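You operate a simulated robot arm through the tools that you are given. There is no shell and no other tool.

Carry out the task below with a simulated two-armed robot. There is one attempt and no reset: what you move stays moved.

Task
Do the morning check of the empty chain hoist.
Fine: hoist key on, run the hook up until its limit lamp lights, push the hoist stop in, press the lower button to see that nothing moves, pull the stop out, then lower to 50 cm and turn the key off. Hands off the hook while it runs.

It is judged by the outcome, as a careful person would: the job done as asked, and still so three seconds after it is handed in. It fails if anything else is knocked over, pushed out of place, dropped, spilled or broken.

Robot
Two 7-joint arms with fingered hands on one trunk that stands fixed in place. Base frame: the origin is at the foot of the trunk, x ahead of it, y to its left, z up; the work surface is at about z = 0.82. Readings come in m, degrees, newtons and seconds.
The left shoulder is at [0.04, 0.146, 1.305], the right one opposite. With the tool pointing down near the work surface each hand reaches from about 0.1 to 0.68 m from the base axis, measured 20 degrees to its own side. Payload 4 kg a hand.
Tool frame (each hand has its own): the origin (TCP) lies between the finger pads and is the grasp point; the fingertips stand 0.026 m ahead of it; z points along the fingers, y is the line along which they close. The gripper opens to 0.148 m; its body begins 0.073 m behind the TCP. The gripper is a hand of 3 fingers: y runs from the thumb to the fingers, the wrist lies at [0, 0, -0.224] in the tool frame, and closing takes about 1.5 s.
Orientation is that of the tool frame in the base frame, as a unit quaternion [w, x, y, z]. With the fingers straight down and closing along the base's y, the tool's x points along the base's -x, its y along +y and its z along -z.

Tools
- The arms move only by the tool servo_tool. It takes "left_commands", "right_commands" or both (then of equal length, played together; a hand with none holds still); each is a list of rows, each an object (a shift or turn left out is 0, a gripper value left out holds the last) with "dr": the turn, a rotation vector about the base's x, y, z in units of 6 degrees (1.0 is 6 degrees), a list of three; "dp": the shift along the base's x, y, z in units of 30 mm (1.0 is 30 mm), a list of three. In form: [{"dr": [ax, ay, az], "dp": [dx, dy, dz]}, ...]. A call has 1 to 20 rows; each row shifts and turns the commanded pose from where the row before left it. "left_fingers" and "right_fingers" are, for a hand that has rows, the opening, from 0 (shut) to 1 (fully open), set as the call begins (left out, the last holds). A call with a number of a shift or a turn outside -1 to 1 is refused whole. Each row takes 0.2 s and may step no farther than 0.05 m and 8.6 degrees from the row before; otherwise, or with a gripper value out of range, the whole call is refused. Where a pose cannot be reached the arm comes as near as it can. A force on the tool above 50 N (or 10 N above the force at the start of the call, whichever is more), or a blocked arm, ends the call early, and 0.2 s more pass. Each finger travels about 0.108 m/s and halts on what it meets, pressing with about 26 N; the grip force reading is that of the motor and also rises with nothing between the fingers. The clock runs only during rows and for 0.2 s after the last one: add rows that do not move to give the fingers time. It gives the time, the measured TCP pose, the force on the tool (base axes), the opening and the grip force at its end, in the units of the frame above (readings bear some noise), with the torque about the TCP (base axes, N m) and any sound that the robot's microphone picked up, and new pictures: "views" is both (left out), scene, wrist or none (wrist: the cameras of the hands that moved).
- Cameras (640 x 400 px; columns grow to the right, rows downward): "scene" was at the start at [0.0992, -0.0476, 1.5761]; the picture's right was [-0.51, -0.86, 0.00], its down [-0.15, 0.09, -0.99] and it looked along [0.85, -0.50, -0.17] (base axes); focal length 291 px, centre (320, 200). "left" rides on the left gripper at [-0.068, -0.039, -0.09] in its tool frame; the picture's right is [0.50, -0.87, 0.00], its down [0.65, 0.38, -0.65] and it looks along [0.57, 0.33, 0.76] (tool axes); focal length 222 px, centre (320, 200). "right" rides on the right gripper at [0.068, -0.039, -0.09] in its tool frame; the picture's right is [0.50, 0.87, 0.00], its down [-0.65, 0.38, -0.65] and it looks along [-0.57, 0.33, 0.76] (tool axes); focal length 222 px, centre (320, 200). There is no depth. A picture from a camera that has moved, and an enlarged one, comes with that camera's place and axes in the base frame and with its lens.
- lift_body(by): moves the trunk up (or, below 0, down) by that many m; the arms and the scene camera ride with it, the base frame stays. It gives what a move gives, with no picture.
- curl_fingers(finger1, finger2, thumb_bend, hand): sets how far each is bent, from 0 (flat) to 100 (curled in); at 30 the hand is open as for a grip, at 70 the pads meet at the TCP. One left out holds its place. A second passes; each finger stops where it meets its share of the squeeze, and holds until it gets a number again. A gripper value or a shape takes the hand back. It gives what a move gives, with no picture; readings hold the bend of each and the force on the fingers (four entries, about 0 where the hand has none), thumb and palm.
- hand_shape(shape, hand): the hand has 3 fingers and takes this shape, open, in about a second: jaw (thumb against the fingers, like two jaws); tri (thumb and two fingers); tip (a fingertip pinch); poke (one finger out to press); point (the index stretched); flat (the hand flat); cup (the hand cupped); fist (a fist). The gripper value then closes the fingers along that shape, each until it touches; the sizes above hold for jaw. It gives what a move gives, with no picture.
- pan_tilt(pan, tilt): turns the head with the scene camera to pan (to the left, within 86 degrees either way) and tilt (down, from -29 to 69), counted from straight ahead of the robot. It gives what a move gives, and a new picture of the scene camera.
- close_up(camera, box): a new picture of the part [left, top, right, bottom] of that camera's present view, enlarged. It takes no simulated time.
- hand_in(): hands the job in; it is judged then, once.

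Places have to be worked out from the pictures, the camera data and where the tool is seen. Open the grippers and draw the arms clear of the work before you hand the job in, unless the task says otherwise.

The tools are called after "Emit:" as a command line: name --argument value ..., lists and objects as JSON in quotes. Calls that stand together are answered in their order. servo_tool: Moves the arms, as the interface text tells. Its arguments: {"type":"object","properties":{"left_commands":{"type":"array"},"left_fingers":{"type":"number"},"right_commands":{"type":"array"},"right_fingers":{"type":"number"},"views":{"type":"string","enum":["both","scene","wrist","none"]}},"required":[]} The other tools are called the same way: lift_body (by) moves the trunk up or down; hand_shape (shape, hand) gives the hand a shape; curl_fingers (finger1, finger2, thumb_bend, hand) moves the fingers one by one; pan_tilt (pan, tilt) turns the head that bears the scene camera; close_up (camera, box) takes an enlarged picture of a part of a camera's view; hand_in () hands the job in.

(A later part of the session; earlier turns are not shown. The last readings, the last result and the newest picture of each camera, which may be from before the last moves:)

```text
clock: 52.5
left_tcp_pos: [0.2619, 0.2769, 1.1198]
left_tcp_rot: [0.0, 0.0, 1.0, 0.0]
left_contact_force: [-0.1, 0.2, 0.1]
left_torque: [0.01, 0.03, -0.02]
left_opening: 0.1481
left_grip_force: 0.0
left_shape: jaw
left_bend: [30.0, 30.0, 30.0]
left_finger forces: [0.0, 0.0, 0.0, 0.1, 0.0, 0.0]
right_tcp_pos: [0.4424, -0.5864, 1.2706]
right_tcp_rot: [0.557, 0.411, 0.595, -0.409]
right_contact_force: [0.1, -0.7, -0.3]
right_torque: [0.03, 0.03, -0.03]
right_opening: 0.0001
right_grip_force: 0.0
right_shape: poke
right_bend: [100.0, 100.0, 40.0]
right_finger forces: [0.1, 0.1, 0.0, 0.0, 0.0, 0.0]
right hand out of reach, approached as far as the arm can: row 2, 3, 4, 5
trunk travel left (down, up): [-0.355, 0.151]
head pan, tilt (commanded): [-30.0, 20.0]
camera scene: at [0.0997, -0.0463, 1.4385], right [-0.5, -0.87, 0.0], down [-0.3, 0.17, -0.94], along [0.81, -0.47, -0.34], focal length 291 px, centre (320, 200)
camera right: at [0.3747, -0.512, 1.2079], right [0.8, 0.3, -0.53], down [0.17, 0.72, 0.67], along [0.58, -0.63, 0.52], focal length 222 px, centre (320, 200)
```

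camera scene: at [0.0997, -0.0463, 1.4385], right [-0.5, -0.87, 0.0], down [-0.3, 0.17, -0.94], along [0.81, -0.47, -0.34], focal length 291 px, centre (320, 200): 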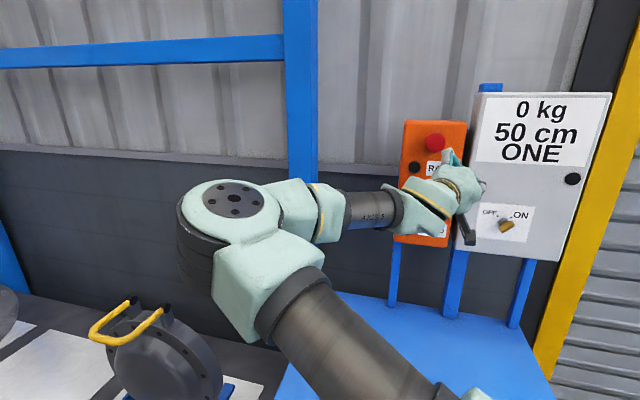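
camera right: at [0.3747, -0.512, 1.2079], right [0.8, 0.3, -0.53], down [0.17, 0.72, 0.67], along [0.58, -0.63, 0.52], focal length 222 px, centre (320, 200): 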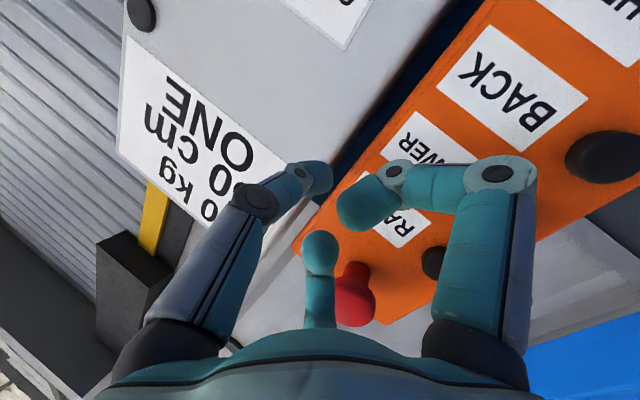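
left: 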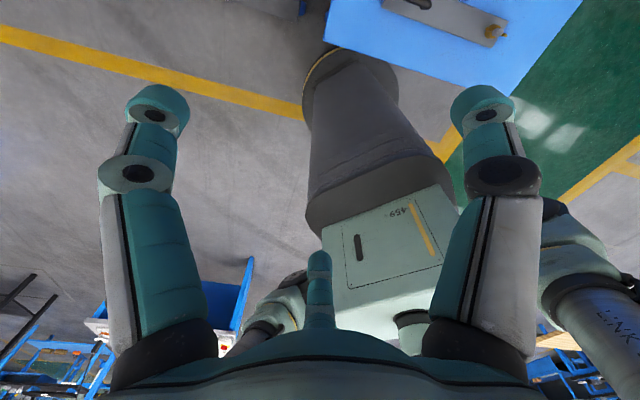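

The shoulder seems to limit elbow-left motion. Lowering the trunk makes the arm reach upward and more stretched, which should free it; I lower in steps and raise both hands by the same amount each time.

Emit:
lift_body --by -0.12

Emit:
servo_tool --right_commands '[{"dp": [0, 0.1, 0.8]}, {"dp": [0, 0.1, 0.8]}, {"dp": [0, 0.1, 0.8]}, {"dp": [0, 0.1, 0.8]}, {"dp": [0, 0.1, 0.8]}, {}]' --left_commands '[{"dp": [0, 0.1, 0.8]}, {"dp": [0, 0.1, 0.8]}, {"dp": [0, 0.1, 0.8]}, {"dp": [0, 0.1, 0.8]}, {"dp": [0, 0.1, 0.8]}, {}]' --views "scene"

```text
clock: 54.0
left_tcp_pos: [0.2606, 0.2762, 1.0027]
left_tcp_rot: [0.0, -0.001, 1.0, -0.001]
left_contact_force: [0.0, -0.3, 1.0]
left_torque: [0.0, 0.03, 0.02]
left_opening: 0.1476
left_grip_force: 0.0
left_shape: jaw
left_bend: [30.0, 30.0, 30.0]
left_finger forces: [0.0, 0.0, 0.1, 0.1, 0.0, 0.0]
right_tcp_pos: [0.4428, -0.5884, 1.1509]
right_tcp_rot: [0.556, 0.411, 0.597, -0.408]
right_contact_force: [0.6, 0.1, -0.6]
right_torque: [-0.02, -0.03, 0.0]
right_opening: 0.0
right_grip_force: 0.1
right_shape: poke
right_bend: [100.0, 100.0, 40.0]
right_finger forces: [0.0, 0.0, 0.0, 0.0, 0.1, 0.0]
trunk travel left (down, up): [-0.235, 0.271]
head pan, tilt (commanded): [-30.0, 20.0]
```

```text
clock: 55.6
left_tcp_pos: [0.2614, 0.2914, 1.1219]
left_tcp_rot: [-0.001, 0.0, 1.0, 0.001]
left_contact_force: [0.7, 0.4, 0.1]
left_torque: [-0.01, 0.04, 0.02]
left_opening: 0.1482
left_grip_force: 0.1
left_shape: jaw
left_bend: [30.0, 30.0, 30.0]
left_finger forces: [0.0, 0.1, 0.0, 0.1, 0.0, 0.0]
right_tcp_pos: [0.4399, -0.598, 1.2395]
right_tcp_rot: [0.526, 0.415, 0.608, -0.426]
right_contact_force: [-0.7, -0.3, 0.0]
right_torque: [0.02, 0.02, -0.02]
right_opening: 0.0002
right_grip_force: 0.1
right_shape: poke
right_bend: [100.0, 100.0, 40.0]
right_finger forces: [0.0, 0.0, 0.1, 0.1, 0.1, 0.0]
right hand out of reach, approached as far as the arm can: row 2
trunk travel left (down, up): [-0.235, 0.271]
head pan, tilt (commanded): [-30.0, 20.0]
stopped in row 6 (right hand): the arm was blocked; the commanded pose is now the measured one
camera scene: at [0.0995, -0.0469, 1.3196], right [-0.5, -0.87, 0.0], down [-0.3, 0.17, -0.94], along [0.81, -0.47, -0.34], focal length 291 px, centre (320, 200)
```

scene: 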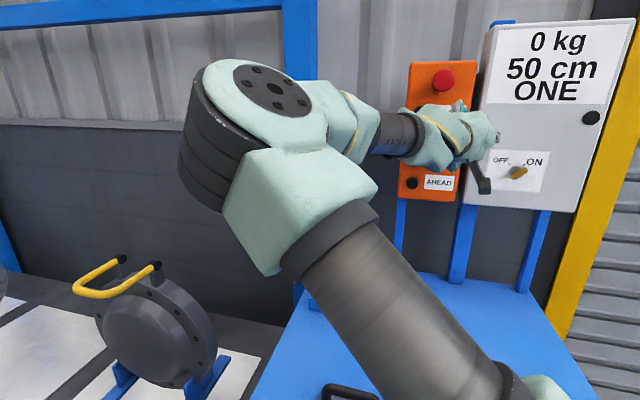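

The pose lagged and was flagged blocked with no contact force—likely a fast joint swing. I try small steps upward again and watch.

Emit:
servo_tool --right_commands '[{"dp": [-0.2, 0.2, 0.2]}, {"dp": [-0.2, 0.2, 0.2]}, {"dp": [-0.1, 0.2, 0.2]}, {}, {}]' --views "both"

```text
clock: 57.0
left_tcp_pos: [0.2615, 0.2914, 1.1224]
left_tcp_rot: [-0.001, 0.0, 1.0, 0.0]
left_contact_force: [0.5, 0.0, -0.5]
left_torque: [-0.02, 0.0, 0.02]
left_opening: 0.148
left_grip_force: 0.0
left_shape: jaw
left_bend: [30.0, 30.0, 30.0]
left_finger forces: [0.0, 0.0, 0.1, 0.0, 0.1, 0.1]
right_tcp_pos: [0.424, -0.6006, 1.2279]
right_tcp_rot: [0.494, 0.418, 0.622, -0.442]
right_contact_force: [-0.6, 0.2, 0.4]
right_torque: [0.03, -0.02, -0.01]
right_opening: 0.0001
right_grip_force: 0.1
right_shape: poke
right_bend: [100.0, 100.0, 40.0]
right_finger forces: [0.0, 0.0, 0.0, 0.0, 0.1, 0.0]
right hand out of reach, approached as far as the arm can: row 3
trunk travel left (down, up): [-0.235, 0.271]
head pan, tilt (commanded): [-30.0, 20.0]
stopped in row 5 (right hand): the arm was blocked; the commanded pose is now the measured one
camera scene: at [0.1, -0.0468, 1.3196], right [-0.5, -0.87, 0.0], down [-0.3, 0.17, -0.94], along [0.81, -0.47, -0.34], focal length 291 px, centre (320, 200)
camera right: at [0.354, -0.5181, 1.1765], right [0.75, 0.27, -0.61], down [0.31, 0.67, 0.67], along [0.59, -0.69, 0.42], focal length 222 px, centre (320, 200)
```

scene: 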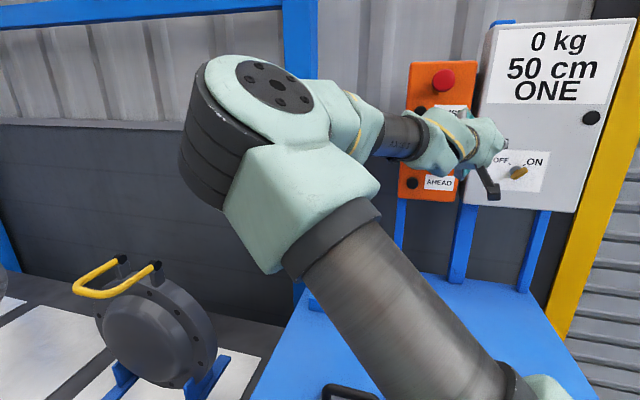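
right: 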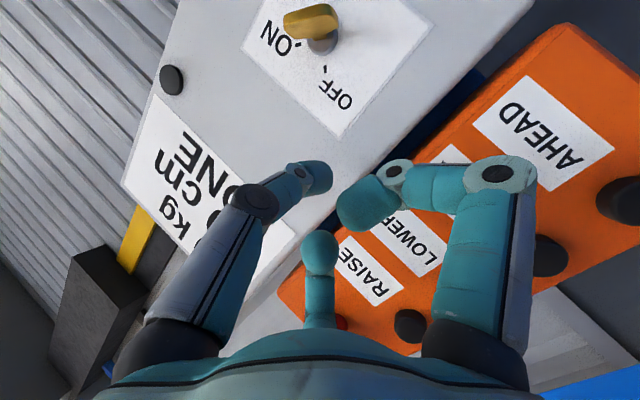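

Near-straight wrist here is the trouble. The posture that worked at the key had the tool turned about 18° outward of the shoulder-wrist line, so I go back: move the hand away to the right and down, yawing back toward -45°.

Emit:
servo_tool --right_commands '[{"dr": [0, 0, 0.64], "dp": [-0.6, 0.17, -0.5]}, {"dr": [0, 0, 0.64], "dp": [-0.6, 0.17, -0.5]}, {"dr": [0, 0, 0.64], "dp": [-0.6, 0.17, -0.5]}, {"dr": [0, 0, 0.64], "dp": [-0.6, 0.17, -0.5]}, {"dr": [0, 0, 0.64], "dp": [-0.6, 0.17, -0.5]}, {"dr": [0, 0, 0.64], "dp": [-0.6, 0.17, -0.5]}, {"dr": [0, 0, 0.64], "dp": [-0.6, 0.17, -0.5]}, {"dr": [0, 0, 0.64], "dp": [-0.6, 0.17, -0.5]}, {}]' --views "both"

```text
clock: 59.0
left_tcp_pos: [0.2619, 0.292, 1.121]
left_tcp_rot: [-0.001, 0.0, 1.0, 0.0]
left_contact_force: [0.6, 0.4, 0.3]
left_torque: [-0.01, -0.02, 0.02]
left_opening: 0.1479
left_grip_force: 0.0
left_shape: jaw
left_bend: [30.0, 30.0, 30.0]
left_finger forces: [0.0, 0.1, 0.1, 0.0, 0.0, 0.0]
right_tcp_pos: [0.3098, -0.6005, 1.1304]
right_tcp_rot: [0.595, 0.237, 0.709, -0.295]
right_contact_force: [0.5, -0.2, 0.3]
right_torque: [-0.02, -0.01, -0.05]
right_opening: 0.0
right_grip_force: 0.1
right_shape: poke
right_bend: [100.0, 100.0, 40.0]
right_finger forces: [0.1, 0.0, 0.1, 0.1, 0.0, 0.0]
right hand out of reach, approached as far as the arm can: row 6, 7, 8
trunk travel left (down, up): [-0.235, 0.271]
head pan, tilt (commanded): [-30.0, 20.0]
camera scene: at [0.1004, -0.046, 1.3196], right [-0.5, -0.87, 0.0], down [-0.3, 0.17, -0.94], along [0.81, -0.47, -0.34], focal length 291 px, centre (320, 200)
camera right: at [0.2081, -0.5658, 1.0794], right [0.5, 0.61, -0.61], down [-0.09, 0.74, 0.67], along [0.86, -0.29, 0.42], focal length 222 px, centre (320, 200)
```

scene: 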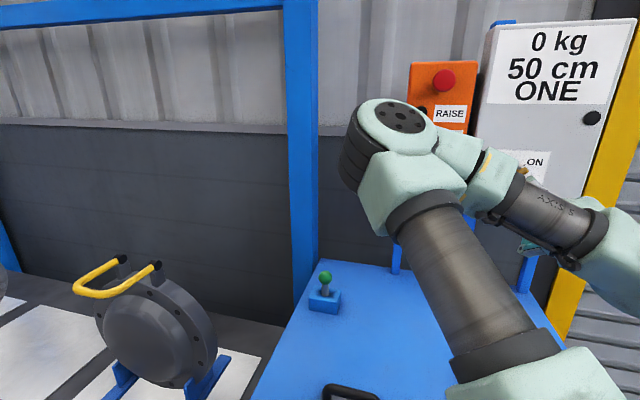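
right: 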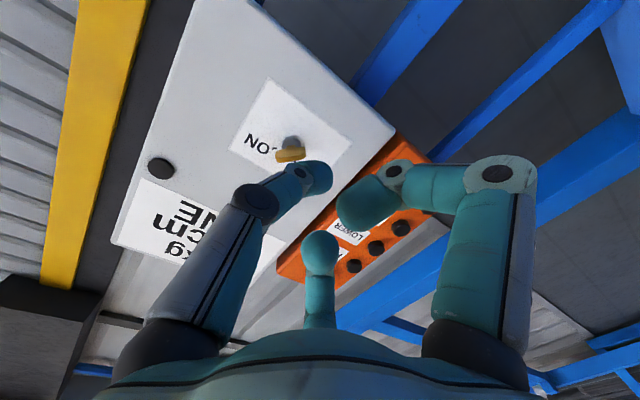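

The hand is clear at (0.31,-0.60,1.13). I raise the trunk fully back up (0.26 m), then lower the hand to the height that worked at the key.

Emit:
lift_body --by 0.26

Emit:
servo_tool --right_commands '[{"dr": [0, 0, 0.3], "dp": [0, 0.1, -0.9]}, {"dr": [0, 0, 0.3], "dp": [0, 0.1, -0.9]}, {"dr": [0, 0, 0.3], "dp": [0, 0.1, -0.9]}, {"dr": [0, 0, 0.3], "dp": [0, 0.1, -0.9]}, {"dr": [0, 0, 0.3], "dp": [0, 0.1, -0.9]}, {"dr": [0, 0, 0.3], "dp": [0, 0.1, -0.9]}, {}]' --left_commands '[{"dp": [0, 0, -0.7]}, {"dp": [0, 0, -0.7]}, {"dp": [0, 0, -0.7]}, {"dp": [0, 0, -0.7]}, {"dp": [0, 0, -0.7]}, {"dp": [0, 0, -0.7]}, {}]' --views "both"

```text
clock: 61.6
left_tcp_pos: [0.2621, 0.2911, 1.3812]
left_tcp_rot: [-0.001, 0.001, 1.0, 0.0]
left_contact_force: [0.5, -0.5, -0.2]
left_torque: [0.04, -0.03, 0.01]
left_opening: 0.1477
left_grip_force: 0.1
left_shape: jaw
left_bend: [30.0, 30.0, 30.0]
left_finger forces: [0.0, 0.0, 0.1, 0.1, 0.1, 0.0]
right_tcp_pos: [0.3101, -0.6012, 1.3904]
right_tcp_rot: [0.596, 0.237, 0.709, -0.294]
right_contact_force: [0.1, -0.1, 0.8]
right_torque: [0.01, 0.01, 0.04]
right_opening: 0.0001
right_grip_force: 0.0
right_shape: poke
right_bend: [100.0, 100.0, 40.0]
right_finger forces: [0.0, 0.1, 0.1, 0.0, 0.0, 0.0]
trunk travel left (down, up): [-0.495, 0.011]
head pan, tilt (commanded): [-30.0, 20.0]
```

```text
clock: 63.2
left_tcp_pos: [0.2611, 0.2917, 1.2555]
left_tcp_rot: [0.001, 0.001, 1.0, -0.001]
left_contact_force: [0.0, 0.0, -0.1]
left_torque: [-0.02, 0.01, -0.02]
left_opening: 0.1481
left_grip_force: 0.0
left_shape: jaw
left_bend: [30.0, 30.0, 30.0]
left_finger forces: [0.1, 0.1, 0.0, 0.0, 0.0, 0.1]
right_tcp_pos: [0.3146, -0.5936, 1.2305]
right_tcp_rot: [0.621, 0.169, 0.728, -0.236]
right_contact_force: [0.0, 0.0, -0.1]
right_torque: [-0.01, 0.0, 0.01]
right_opening: 0.0
right_grip_force: 0.0
right_shape: poke
right_bend: [100.0, 100.0, 40.0]
right_finger forces: [0.0, 0.0, 0.0, 0.0, 0.0, 0.1]
right hand out of reach, approached as far as the arm can: row 1, 2
trunk travel left (down, up): [-0.495, 0.011]
head pan, tilt (commanded): [-30.0, 20.0]
camera scene: at [0.0999, -0.0465, 1.5791], right [-0.5, -0.87, 0.0], down [-0.3, 0.17, -0.94], along [0.81, -0.47, -0.34], focal length 291 px, centre (320, 200)
camera right: at [0.2083, -0.5788, 1.18], right [0.38, 0.7, -0.61], down [-0.22, 0.71, 0.67], along [0.9, -0.12, 0.42], focal length 222 px, centre (320, 200)
camera left: at [0.3289, 0.2516, 1.3451], right [-0.5, -0.87, 0.0], down [-0.66, 0.38, 0.65], along [-0.57, 0.33, -0.76], focal length 222 px, centre (320, 200)
```

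scene: 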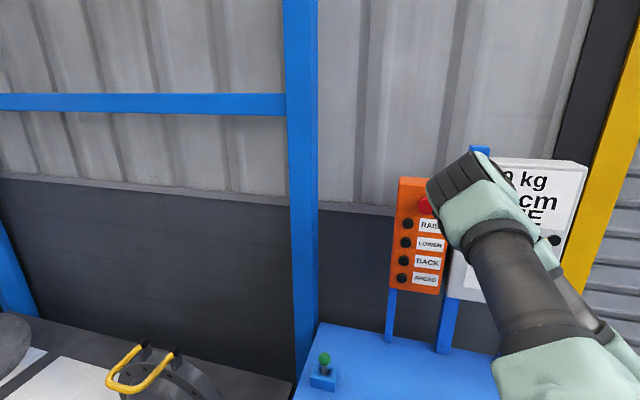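
right: 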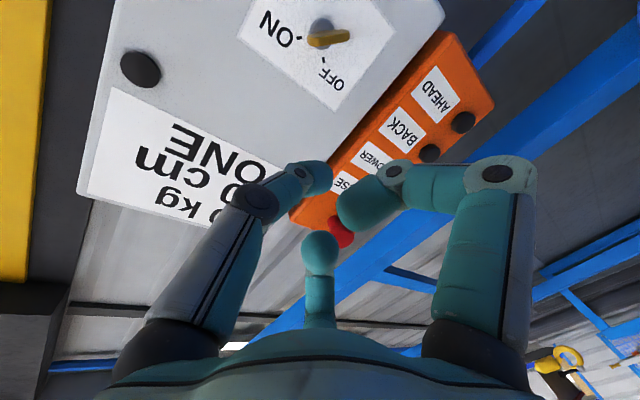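
left: 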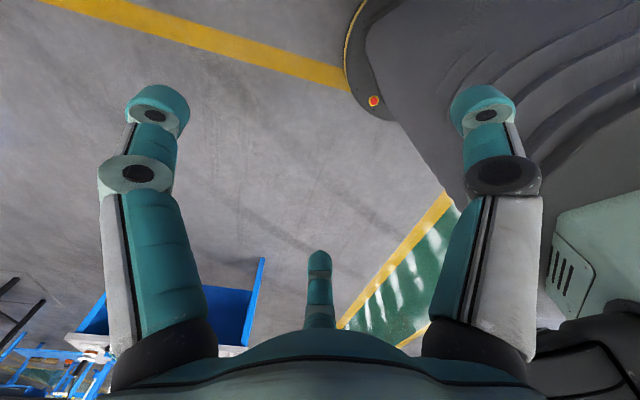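

The elbow is now over on the right, as wanted. I level the hand at about -27° yaw and bring it left to stand 5 cm off the RAISE button.

Emit:
servo_tool --right_commands '[{"dr": [0.054, -0.16, 0.106], "dp": [0.607, 0.28, 0.172]}, {"dr": [0.054, -0.16, 0.106], "dp": [0.607, 0.28, 0.172]}, {"dr": [0.054, -0.16, 0.106], "dp": [0.607, 0.28, 0.172]}, {"dr": [0.054, -0.16, 0.106], "dp": [0.607, 0.28, 0.172]}, {"dr": [0.054, -0.16, 0.106], "dp": [0.607, 0.28, 0.172]}, {"dr": [0.054, -0.16, 0.106], "dp": [0.607, 0.28, 0.172]}, {"dr": [0.054, -0.16, 0.106], "dp": [0.607, 0.28, 0.172]}, {"dr": [0.054, -0.16, 0.106], "dp": [0.607, 0.28, 0.172]}, {"dr": [0.054, -0.16, 0.106], "dp": [0.607, 0.28, 0.172]}, {"dr": [0.054, -0.16, 0.106], "dp": [0.607, 0.28, 0.172]}, {}]' --views "both"

```text
clock: 65.6
left_tcp_pos: [0.2605, 0.2905, 1.2548]
left_tcp_rot: [0.0, 0.0, 1.0, 0.0]
left_contact_force: [0.7, -0.1, -0.5]
left_torque: [0.03, 0.0, 0.03]
left_opening: 0.1481
left_grip_force: 0.1
left_shape: jaw
left_bend: [30.0, 30.0, 30.0]
left_finger forces: [0.0, 0.0, 0.0, 0.1, 0.0, 0.1]
right_tcp_pos: [0.4967, -0.5109, 1.2827]
right_tcp_rot: [0.687, 0.163, 0.689, -0.166]
right_contact_force: [0.3, -0.2, -0.1]
right_torque: [0.01, 0.0, 0.02]
right_opening: 0.0
right_grip_force: 0.1
right_shape: poke
right_bend: [100.0, 100.0, 40.0]
right_finger forces: [0.0, 0.0, 0.0, 0.0, 0.1, 0.0]
trunk travel left (down, up): [-0.495, 0.011]
head pan, tilt (commanded): [-30.0, 20.0]
camera scene: at [0.0998, -0.047, 1.5791], right [-0.5, -0.87, 0.0], down [-0.3, 0.17, -0.94], along [0.81, -0.47, -0.34], focal length 291 px, centre (320, 200)
camera right: at [0.3986, -0.5038, 1.2153], right [0.39, 0.77, -0.5], down [-0.41, 0.64, 0.66], along [0.82, -0.05, 0.56], focal length 222 px, centre (320, 200)
```

scene: 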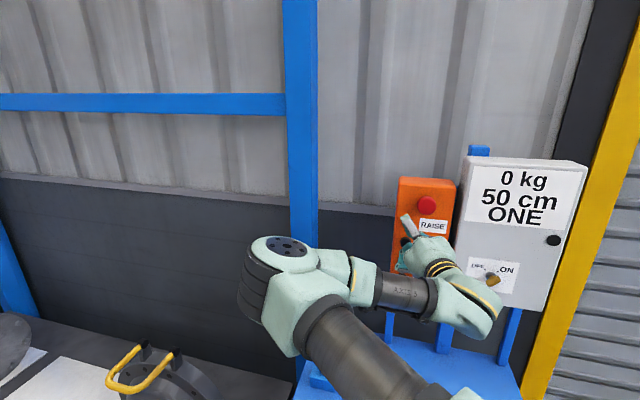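
right: 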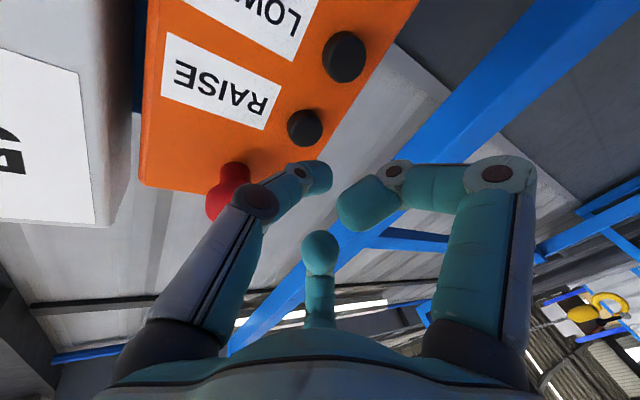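

The arm moved freely; the wrist view puts RAISE at (0.554,-0.556,1.280) and the thumb tip at about (0.518,-0.521,1.283). I close in to about 1 cm from the button.

Emit:
servo_tool --right_commands '[{"dp": [0.22, -0.22, -0.03]}, {"dp": [0.22, -0.22, -0.03]}, {"dp": [0.22, -0.22, -0.03]}, {"dp": [0.22, -0.22, 0]}, {}]' --views "both"

Emit:
close_up --camera "right" --box '[220, 60, 420, 240]'

Emit:
close_up --camera "scene" --box '[370, 150, 480, 290]'

```text
clock: 66.8
left_tcp_pos: [0.261, 0.2908, 1.2564]
left_tcp_rot: [0.0, 0.0, 1.0, 0.0]
left_contact_force: [0.4, -0.3, 0.0]
left_torque: [0.0, -0.01, 0.02]
left_opening: 0.1478
left_grip_force: 0.0
left_shape: jaw
left_bend: [30.0, 30.0, 30.0]
left_finger forces: [0.0, 0.1, 0.0, 0.1, 0.0, 0.0]
right_tcp_pos: [0.5234, -0.5376, 1.2797]
right_tcp_rot: [0.687, 0.165, 0.688, -0.166]
right_contact_force: [0.3, -0.1, 0.3]
right_torque: [-0.01, -0.03, -0.01]
right_opening: 0.0001
right_grip_force: 0.0
right_shape: poke
right_bend: [100.0, 100.0, 40.0]
right_finger forces: [0.1, 0.0, 0.0, 0.0, 0.0, 0.0]
trunk travel left (down, up): [-0.495, 0.011]
head pan, tilt (commanded): [-30.0, 20.0]
camera scene: at [0.0998, -0.0467, 1.5791], right [-0.5, -0.87, 0.0], down [-0.3, 0.17, -0.94], along [0.81, -0.47, -0.34], focal length 291 px, centre (320, 200)
camera right: at [0.4253, -0.5309, 1.2126], right [0.39, 0.77, -0.5], down [-0.41, 0.64, 0.66], along [0.82, -0.05, 0.56], focal length 222 px, centre (320, 200)
```

scene: 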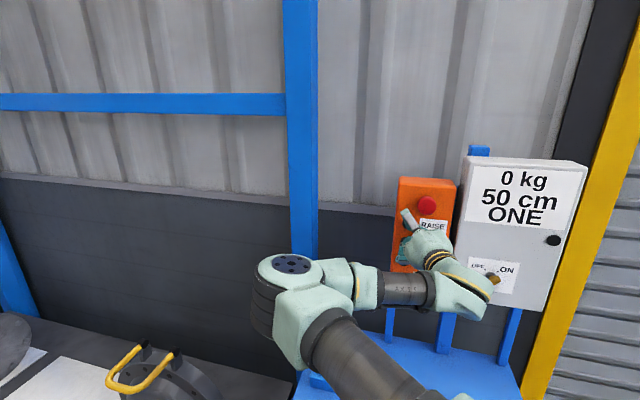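
right: 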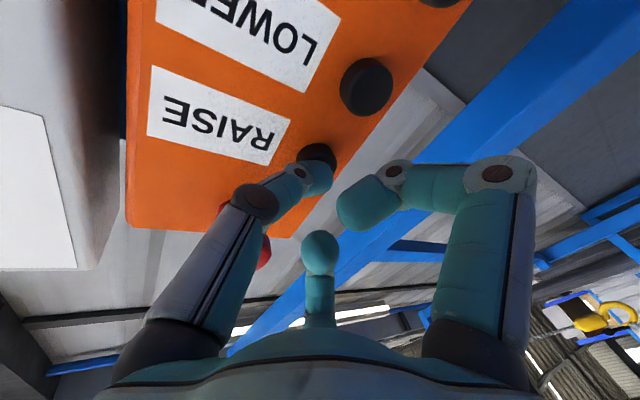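

```text
2.22 times, centred on (320, 150) of right
camera zoom: at [0.4253, -0.5309, 1.2126], right [0.39, 0.77, -0.5], down [-0.41, 0.64, 0.66], along [0.82, -0.05, 0.56], focal length 494 px, centre (320, 311)
```

zoom: 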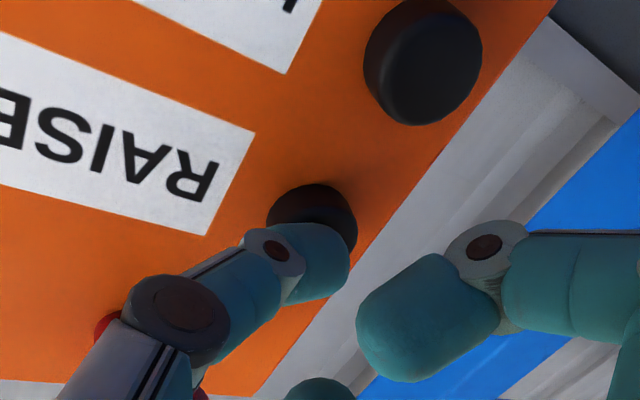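

```text
2.86 times, centred on (425, 220) of scene
camera zoom: at [0.0998, -0.0467, 1.5791], right [-0.5, -0.87, 0.0], down [-0.3, 0.17, -0.94], along [0.81, -0.47, -0.34], focal length 831 px, centre (20, 143)
```

zoom: 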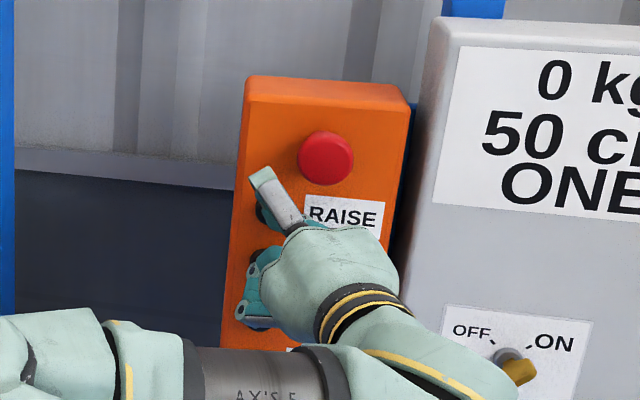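

Thumb is lined up with RAISE, about 1 cm off. I advance in 4 mm steps, watching force and the display.

Emit:
servo_tool --right_commands '[{"dp": [0.1, -0.1, 0]}, {"dp": [0.1, -0.1, 0]}]' --views "scene"

```text
clock: 67.4
left_tcp_pos: [0.2598, 0.2926, 1.2561]
left_tcp_rot: [-0.001, 0.0, 1.0, 0.0]
left_contact_force: [-1.1, -0.1, 0.7]
left_torque: [0.02, -0.01, 0.0]
left_opening: 0.1481
left_grip_force: 0.0
left_shape: jaw
left_bend: [30.0, 30.0, 30.0]
left_finger forces: [0.1, 0.1, 0.0, 0.0, 0.0, 0.1]
right_tcp_pos: [0.5291, -0.5433, 1.2801]
right_tcp_rot: [0.687, 0.164, 0.688, -0.165]
right_contact_force: [-3.1, 1.5, -0.8]
right_torque: [0.0, -0.01, -0.01]
right_opening: 0.0002
right_grip_force: 0.1
right_shape: poke
right_bend: [100.0, 100.0, 40.0]
right_finger forces: [0.0, 0.0, 0.0, 0.0, 2.9, 0.1]
trunk travel left (down, up): [-0.495, 0.011]
head pan, tilt (commanded): [-30.0, 20.0]
camera scene: at [0.0989, -0.046, 1.5792], right [-0.5, -0.87, 0.0], down [-0.3, 0.17, -0.94], along [0.81, -0.47, -0.34], focal length 291 px, centre (320, 200)
```

scene: 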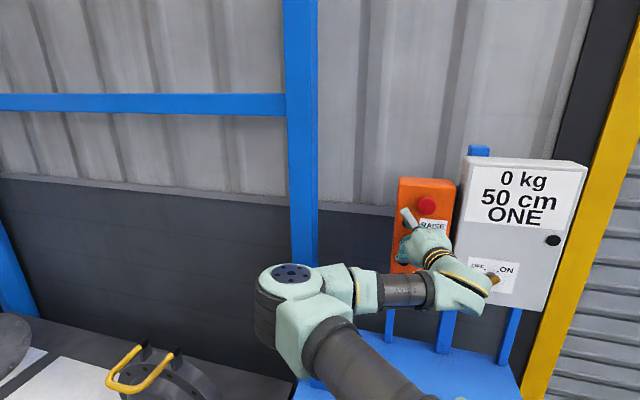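

The thumb has met the button (2.9 N). I press on a few millimetres more.

Emit:
servo_tool --right_commands '[{"dp": [0.08, -0.08, 0]}, {"dp": [0.08, -0.08, 0]}]' --views "scene"

```text
clock: 68.0
left_tcp_pos: [0.258, 0.2933, 1.2562]
left_tcp_rot: [0.0, 0.0, 1.0, -0.002]
left_contact_force: [0.4, 0.0, 0.1]
left_torque: [0.03, -0.01, 0.03]
left_opening: 0.148
left_grip_force: 0.1
left_shape: jaw
left_bend: [30.0, 30.0, 30.0]
left_finger forces: [0.1, 0.0, 0.0, 0.0, 0.0, 0.0]
right_tcp_pos: [0.5305, -0.5452, 1.2816]
right_tcp_rot: [0.687, 0.165, 0.688, -0.166]
right_contact_force: [-14.5, 9.5, -3.2]
right_torque: [0.05, 0.03, 0.09]
right_opening: 0.0
right_grip_force: 0.0
right_shape: poke
right_bend: [100.0, 100.0, 91.0]
right_finger forces: [0.0, 0.0, 0.0, 0.0, 16.9, 0.0]
trunk travel left (down, up): [-0.495, 0.011]
head pan, tilt (commanded): [-30.0, 20.0]
camera scene: at [0.096, -0.0442, 1.5794], right [-0.5, -0.87, 0.0], down [-0.29, 0.17, -0.94], along [0.81, -0.47, -0.34], focal length 291 px, centre (320, 200)
```

scene: 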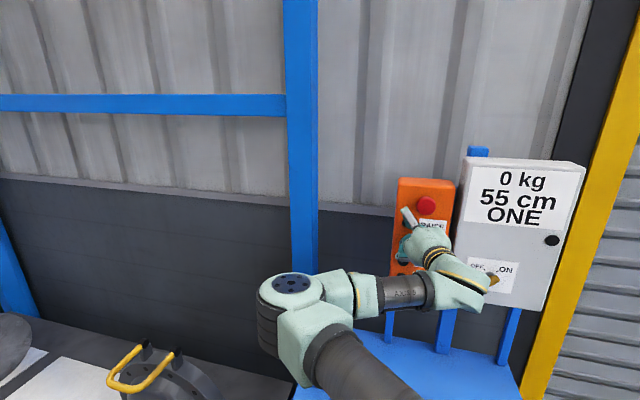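

The display reads 55 cm: the hook is rising. I hold the button and watch.

Emit:
servo_tool --right_commands '[{}, {}, {}, {}]' --views "scene"

Emit:
close_up --camera "scene" --box '[380, 140, 600, 310]'

```text
clock: 69.0
left_tcp_pos: [0.258, 0.2933, 1.2567]
left_tcp_rot: [0.001, 0.0, 1.0, 0.0]
left_contact_force: [0.1, 0.5, -0.1]
left_torque: [-0.01, 0.0, -0.02]
left_opening: 0.1479
left_grip_force: 0.1
left_shape: jaw
left_bend: [30.0, 30.0, 30.0]
left_finger forces: [0.1, 0.0, 0.0, 0.2, 0.1, 0.1]
right_tcp_pos: [0.5301, -0.5462, 1.2816]
right_tcp_rot: [0.688, 0.164, 0.687, -0.167]
right_contact_force: [-14.6, 10.9, -3.4]
right_torque: [0.02, 0.12, 0.13]
right_opening: 0.0001
right_grip_force: 0.2
right_shape: poke
right_bend: [100.0, 100.0, 91.0]
right_finger forces: [0.1, 0.0, 0.0, 0.0, 17.6, 0.0]
trunk travel left (down, up): [-0.495, 0.011]
head pan, tilt (commanded): [-30.0, 20.0]
camera scene: at [0.0963, -0.0441, 1.5794], right [-0.5, -0.87, 0.0], down [-0.29, 0.17, -0.94], along [0.81, -0.47, -0.34], focal length 291 px, centre (320, 200)
```

scene: 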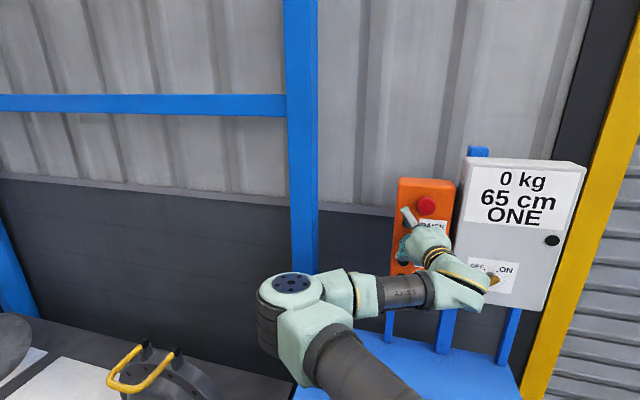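

```text
2.35 times, centred on (490, 225) of scene
camera zoom: at [0.0963, -0.0441, 1.5794], right [-0.5, -0.87, 0.0], down [-0.29, 0.17, -0.94], along [0.81, -0.47, -0.34], focal length 685 px, centre (-80, 141)
```

zoom: 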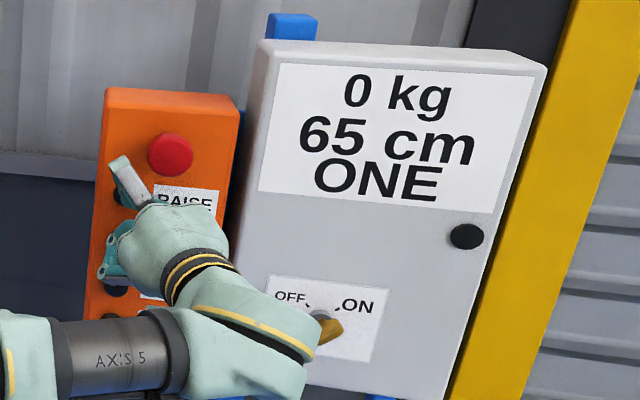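

It rises about 10 cm/s (65 cm now). I keep holding for two more seconds.

Emit:
servo_tool --right_commands '[{}, {}, {}, {}, {}, {}, {}, {}, {}]' --views "scene"

```text
clock: 71.0
left_tcp_pos: [0.2584, 0.2934, 1.2564]
left_tcp_rot: [0.001, 0.0, 1.0, -0.001]
left_contact_force: [-0.3, -0.3, -0.6]
left_torque: [-0.01, -0.03, 0.01]
left_opening: 0.1478
left_grip_force: 0.0
left_shape: jaw
left_bend: [30.0, 30.0, 30.0]
left_finger forces: [0.0, 0.0, 0.0, 0.0, 0.0, 0.1]
right_tcp_pos: [0.5321, -0.5456, 1.2818]
right_tcp_rot: [0.688, 0.164, 0.687, -0.166]
right_contact_force: [-12.8, 9.9, -3.7]
right_torque: [0.02, 0.07, 0.12]
right_opening: 0.0
right_grip_force: 0.1
right_shape: poke
right_bend: [100.0, 100.0, 91.0]
right_finger forces: [0.0, 0.0, 0.0, 0.1, 17.3, 0.0]
trunk travel left (down, up): [-0.495, 0.011]
head pan, tilt (commanded): [-30.0, 20.0]
camera scene: at [0.0962, -0.0441, 1.5794], right [-0.5, -0.87, 0.0], down [-0.29, 0.17, -0.94], along [0.81, -0.47, -0.34], focal length 291 px, centre (320, 200)
```

scene: 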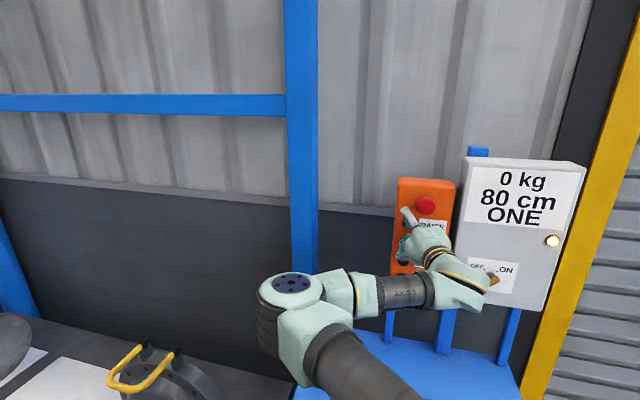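

The limit lamp on the box is lit at 80 cm. I back the thumb off the RAISE button and get a fresh look at the stop knob.

Emit:
servo_tool --right_commands '[{"dp": [-0.3, 0.3, 0]}, {"dp": [-0.4, 0.4, 0]}, {"dp": [-0.4, 0.4, 0]}, {"dp": [-0.4, 0.4, 0]}, {}]' --views "both"

Emit:
close_up --camera "scene" --box '[380, 140, 600, 310]'

```text
clock: 72.2
left_tcp_pos: [0.2612, 0.2914, 1.2559]
left_tcp_rot: [0.0, -0.001, 1.0, 0.0]
left_contact_force: [-0.4, -0.7, 0.3]
left_torque: [0.0, 0.03, -0.04]
left_opening: 0.1482
left_grip_force: 0.1
left_shape: jaw
left_bend: [30.0, 30.0, 30.0]
left_finger forces: [0.0, 0.0, 0.0, 0.0, 0.0, 0.0]
right_tcp_pos: [0.4908, -0.5037, 1.2786]
right_tcp_rot: [0.687, 0.164, 0.688, -0.166]
right_contact_force: [1.3, -0.3, 0.0]
right_torque: [-0.01, 0.03, 0.0]
right_opening: 0.0
right_grip_force: 0.0
right_shape: poke
right_bend: [100.0, 100.0, 40.0]
right_finger forces: [0.0, 0.0, 0.0, 0.1, 0.0, 0.0]
trunk travel left (down, up): [-0.495, 0.011]
head pan, tilt (commanded): [-30.0, 20.0]
camera scene: at [0.0999, -0.0469, 1.5791], right [-0.5, -0.87, 0.0], down [-0.3, 0.17, -0.94], along [0.81, -0.47, -0.34], focal length 291 px, centre (320, 200)
camera right: at [0.3922, -0.4974, 1.2115], right [0.39, 0.77, -0.5], down [-0.41, 0.64, 0.66], along [0.82, -0.05, 0.56], focal length 222 px, centre (320, 200)
```

scene: 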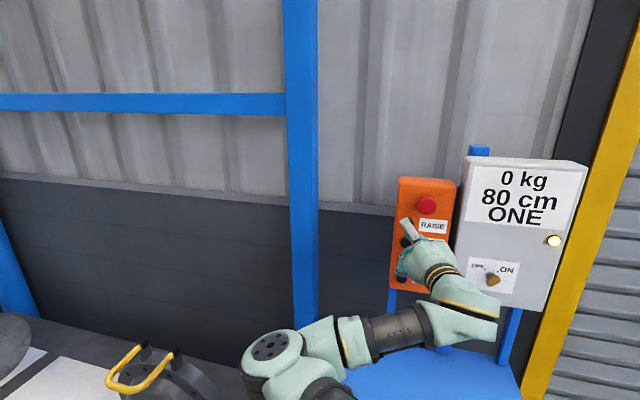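
right: 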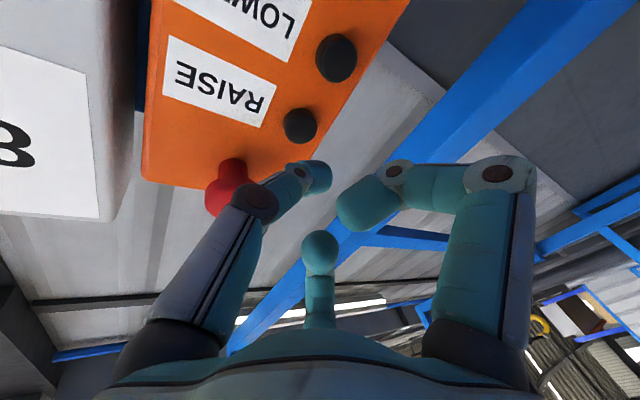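

```text
2.35 times, centred on (490, 225) of scene
camera zoom: at [0.0999, -0.0469, 1.5791], right [-0.5, -0.87, 0.0], down [-0.3, 0.17, -0.94], along [0.81, -0.47, -0.34], focal length 685 px, centre (-80, 141)
```

zoom: 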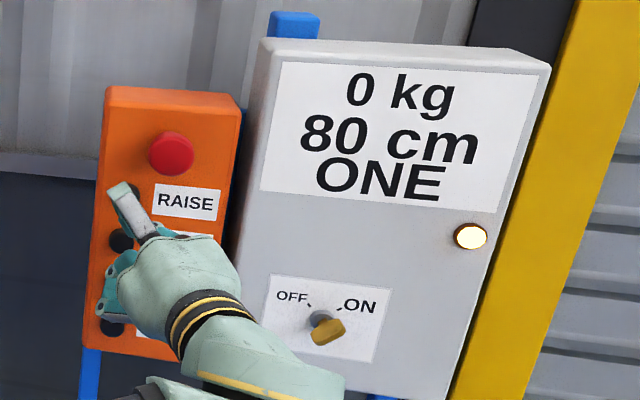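

The lamp stays lit. I enlarge the wrist view of the stop knob to fix its place.

Emit:
close_up --camera "right" --box '[150, 100, 330, 260]'

Emit:
close_up --camera "scene" --box '[390, 170, 470, 240]'

```text
2.50 times, centred on (240, 180) of right
camera zoom: at [0.3922, -0.4974, 1.2115], right [0.39, 0.77, -0.5], down [-0.41, 0.64, 0.66], along [0.82, -0.05, 0.56], focal length 555 px, centre (520, 250)
```

zoom: 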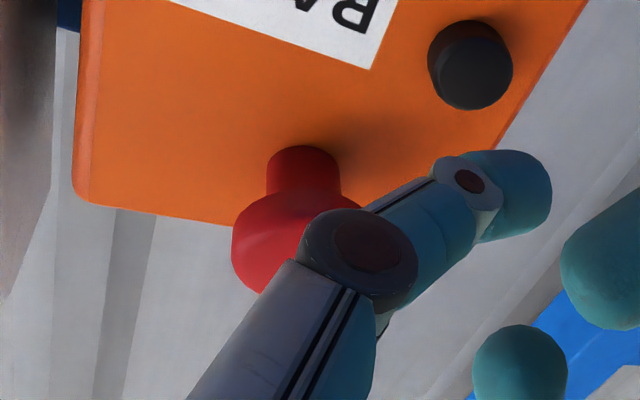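

```text
5.71 times, centred on (430, 205) of scene
camera zoom: at [0.0999, -0.0469, 1.5791], right [-0.5, -0.87, 0.0], down [-0.3, 0.17, -0.94], along [0.81, -0.47, -0.34], focal length 1663 px, centre (-309, 171)
```

zoom: 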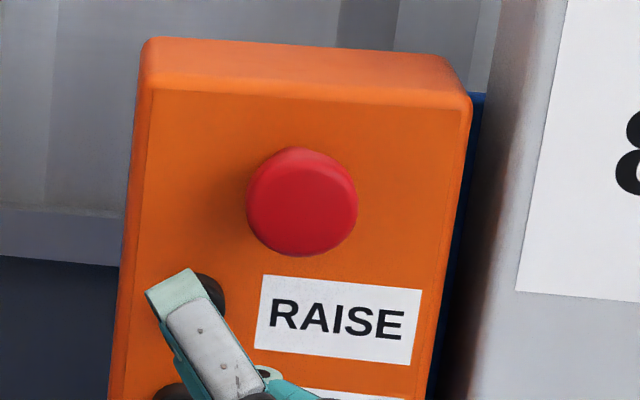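

Stop head: centre about lateral 0.0395, depth 0.76, z 1.3435, 44 mm across. I move the thumb up in front of it, still ~2.5 cm off.

Emit:
servo_tool --right_commands '[{"dp": [-0.18, -0.18, 0.433]}, {"dp": [-0.18, -0.18, 0.433]}, {"dp": [-0.18, -0.18, 0.433]}, {"dp": [-0.18, -0.18, 0.433]}, {"dp": [-0.18, -0.18, 0.433]}, {}]' --views "both"

Emit:
close_up --camera "scene" --box '[370, 140, 490, 250]'

```text
clock: 73.6
left_tcp_pos: [0.2615, 0.2913, 1.2556]
left_tcp_rot: [-0.002, 0.001, 1.0, 0.0]
left_contact_force: [0.3, 0.2, -0.4]
left_torque: [-0.01, 0.01, -0.01]
left_opening: 0.1478
left_grip_force: 0.0
left_shape: jaw
left_bend: [30.0, 30.0, 30.0]
left_finger forces: [0.0, 0.0, 0.0, 0.0, 0.0, 0.0]
right_tcp_pos: [0.4632, -0.5297, 1.3458]
right_tcp_rot: [0.687, 0.164, 0.688, -0.166]
right_contact_force: [0.0, -0.4, -0.3]
right_torque: [-0.02, -0.01, 0.0]
right_opening: 0.0001
right_grip_force: 0.1
right_shape: poke
right_bend: [100.0, 100.0, 40.0]
right_finger forces: [0.0, 0.0, 0.1, 0.0, 0.0, 0.0]
trunk travel left (down, up): [-0.495, 0.011]
head pan, tilt (commanded): [-30.0, 20.0]
camera scene: at [0.1, -0.0464, 1.5791], right [-0.5, -0.87, 0.0], down [-0.3, 0.17, -0.94], along [0.81, -0.47, -0.34], focal length 291 px, centre (320, 200)
camera right: at [0.365, -0.5246, 1.2773], right [0.39, 0.77, -0.5], down [-0.41, 0.64, 0.66], along [0.82, -0.05, 0.56], focal length 222 px, centre (320, 200)
```

scene: 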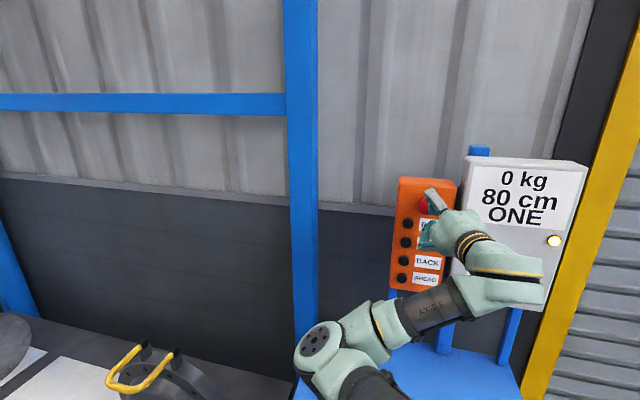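
right: 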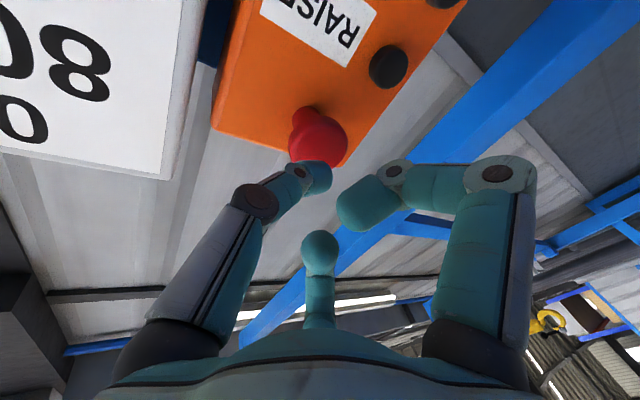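

```text
3.64 times, centred on (430, 195) of scene
camera zoom: at [0.1, -0.0464, 1.5791], right [-0.5, -0.87, 0.0], down [-0.3, 0.17, -0.94], along [0.81, -0.47, -0.34], focal length 1058 px, centre (-80, 218)
```

zoom: 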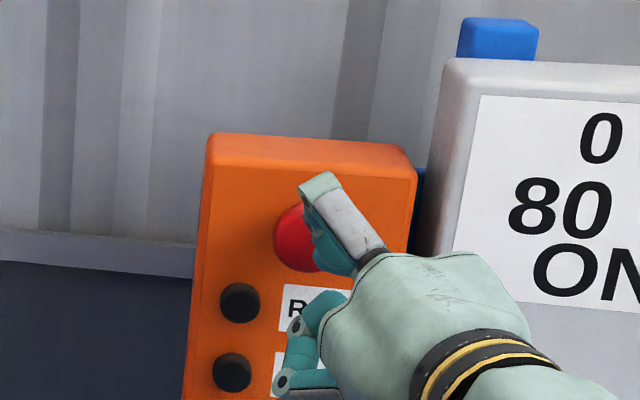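

Thumb is lined up with the stop head. I push forward steadily until it meets and then presses the stop.

Emit:
servo_tool --right_commands '[{"dp": [0.2, -0.2, -0.02]}, {"dp": [0.2, -0.2, -0.02]}, {"dp": [0.2, -0.2, -0.02]}, {"dp": [0.1, -0.1, 0]}, {"dp": [0.1, -0.1, 0]}]' --views "both"

```text
clock: 74.8
left_tcp_pos: [0.2585, 0.2933, 1.2558]
left_tcp_rot: [0.001, 0.0, 1.0, -0.001]
left_contact_force: [0.5, 0.7, 0.2]
left_torque: [0.01, -0.03, -0.01]
left_opening: 0.1481
left_grip_force: 0.2
left_shape: jaw
left_bend: [30.0, 30.0, 30.0]
left_finger forces: [0.0, 0.1, 0.0, 0.0, 0.0, 0.1]
right_tcp_pos: [0.4833, -0.552, 1.3447]
right_tcp_rot: [0.688, 0.164, 0.687, -0.166]
right_contact_force: [-12.7, 9.0, -2.6]
right_torque: [0.05, 0.1, 0.11]
right_opening: 0.0
right_grip_force: 0.1
right_shape: poke
right_bend: [100.0, 100.0, 91.0]
right_finger forces: [0.1, 0.2, 0.0, 0.0, 15.4, 0.0]
trunk travel left (down, up): [-0.495, 0.011]
head pan, tilt (commanded): [-30.0, 20.0]
camera scene: at [0.0961, -0.0437, 1.5794], right [-0.5, -0.87, 0.0], down [-0.29, 0.17, -0.94], along [0.81, -0.47, -0.34], focal length 291 px, centre (320, 200)
camera right: at [0.3852, -0.5451, 1.277], right [0.39, 0.77, -0.5], down [-0.41, 0.64, 0.65], along [0.82, -0.05, 0.57], focal length 222 px, centre (320, 200)
```

scene: 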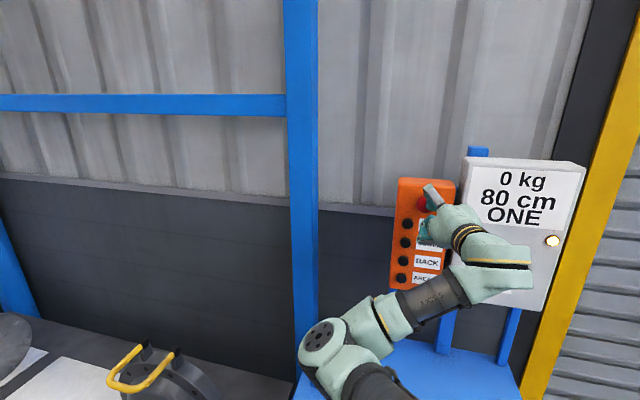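
right: 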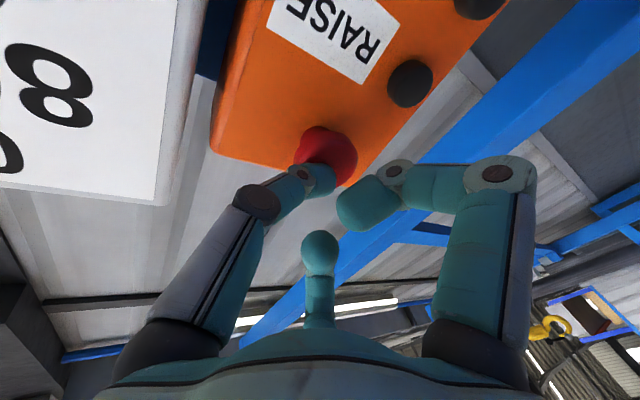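

15 N on the thumb and the knob barely in. I press on another 10 mm in small steps.

Emit:
servo_tool --right_commands '[{"dp": [0.1, -0.1, 0]}, {"dp": [0.1, -0.1, 0]}, {"dp": [0.1, -0.1, 0]}]' --views "both"

```text
clock: 75.6
left_tcp_pos: [0.2545, 0.294, 1.2569]
left_tcp_rot: [0.003, 0.0, 1.0, -0.002]
left_contact_force: [-0.3, -0.1, 0.8]
left_torque: [0.0, -0.01, -0.01]
left_opening: 0.1481
left_grip_force: 0.0
left_shape: jaw
left_bend: [30.0, 30.0, 30.0]
left_finger forces: [0.0, 0.0, 0.1, 0.0, 0.1, 0.0]
right_tcp_pos: [0.4871, -0.5595, 1.3473]
right_tcp_rot: [0.689, 0.165, 0.685, -0.168]
right_contact_force: [-30.7, 17.7, -8.2]
right_torque: [0.03, 0.16, 0.29]
right_opening: 0.0001
right_grip_force: 0.1
right_shape: poke
right_bend: [100.0, 100.0, 95.0]
right_finger forces: [0.1, 0.1, 0.1, 0.0, 34.8, 0.0]
trunk travel left (down, up): [-0.495, 0.011]
head pan, tilt (commanded): [-30.0, 20.0]
camera scene: at [0.0903, -0.0423, 1.5798], right [-0.5, -0.87, 0.0], down [-0.29, 0.17, -0.94], along [0.82, -0.47, -0.34], focal length 291 px, centre (320, 200)
camera right: at [0.389, -0.5538, 1.2797], right [0.4, 0.77, -0.5], down [-0.41, 0.64, 0.65], along [0.82, -0.05, 0.57], focal length 222 px, centre (320, 200)
```

scene: 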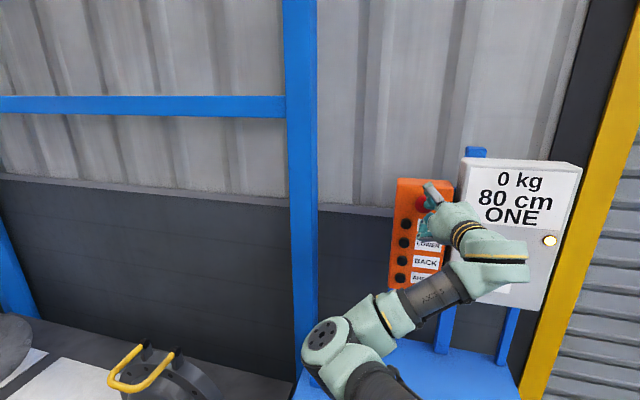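
right: 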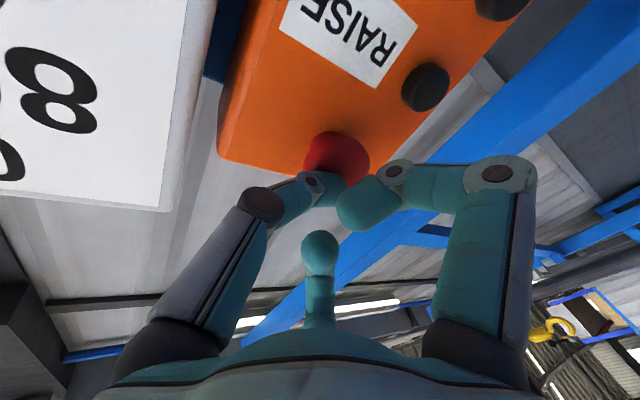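

35 N now; I enlarge the view to see whether the stop has latched in.

Emit:
close_up --camera "right" --box '[240, 60, 440, 240]'

Emit:
close_up --camera "scene" --box '[370, 140, 490, 250]'

```text
2.22 times, centred on (340, 150) of right
camera zoom: at [0.389, -0.5538, 1.2797], right [0.4, 0.77, -0.5], down [-0.41, 0.64, 0.65], along [0.82, -0.05, 0.57], focal length 494 px, centre (276, 311)
```

zoom: 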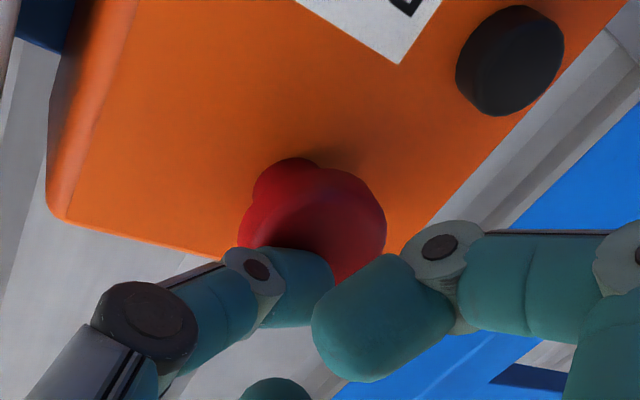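

```text
3.64 times, centred on (430, 195) of scene
camera zoom: at [0.0903, -0.0423, 1.5798], right [-0.5, -0.87, 0.0], down [-0.29, 0.17, -0.94], along [0.82, -0.47, -0.34], focal length 1058 px, centre (-80, 218)
```

zoom: 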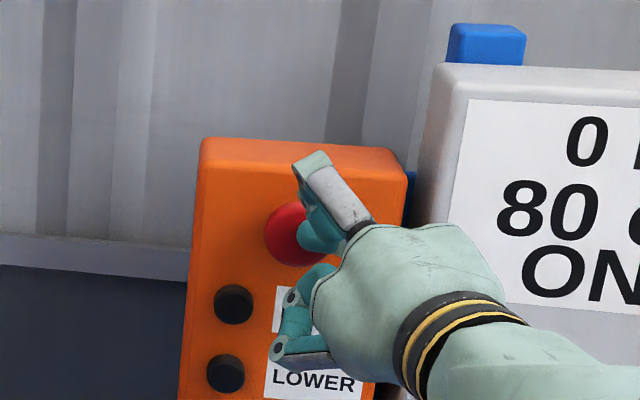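

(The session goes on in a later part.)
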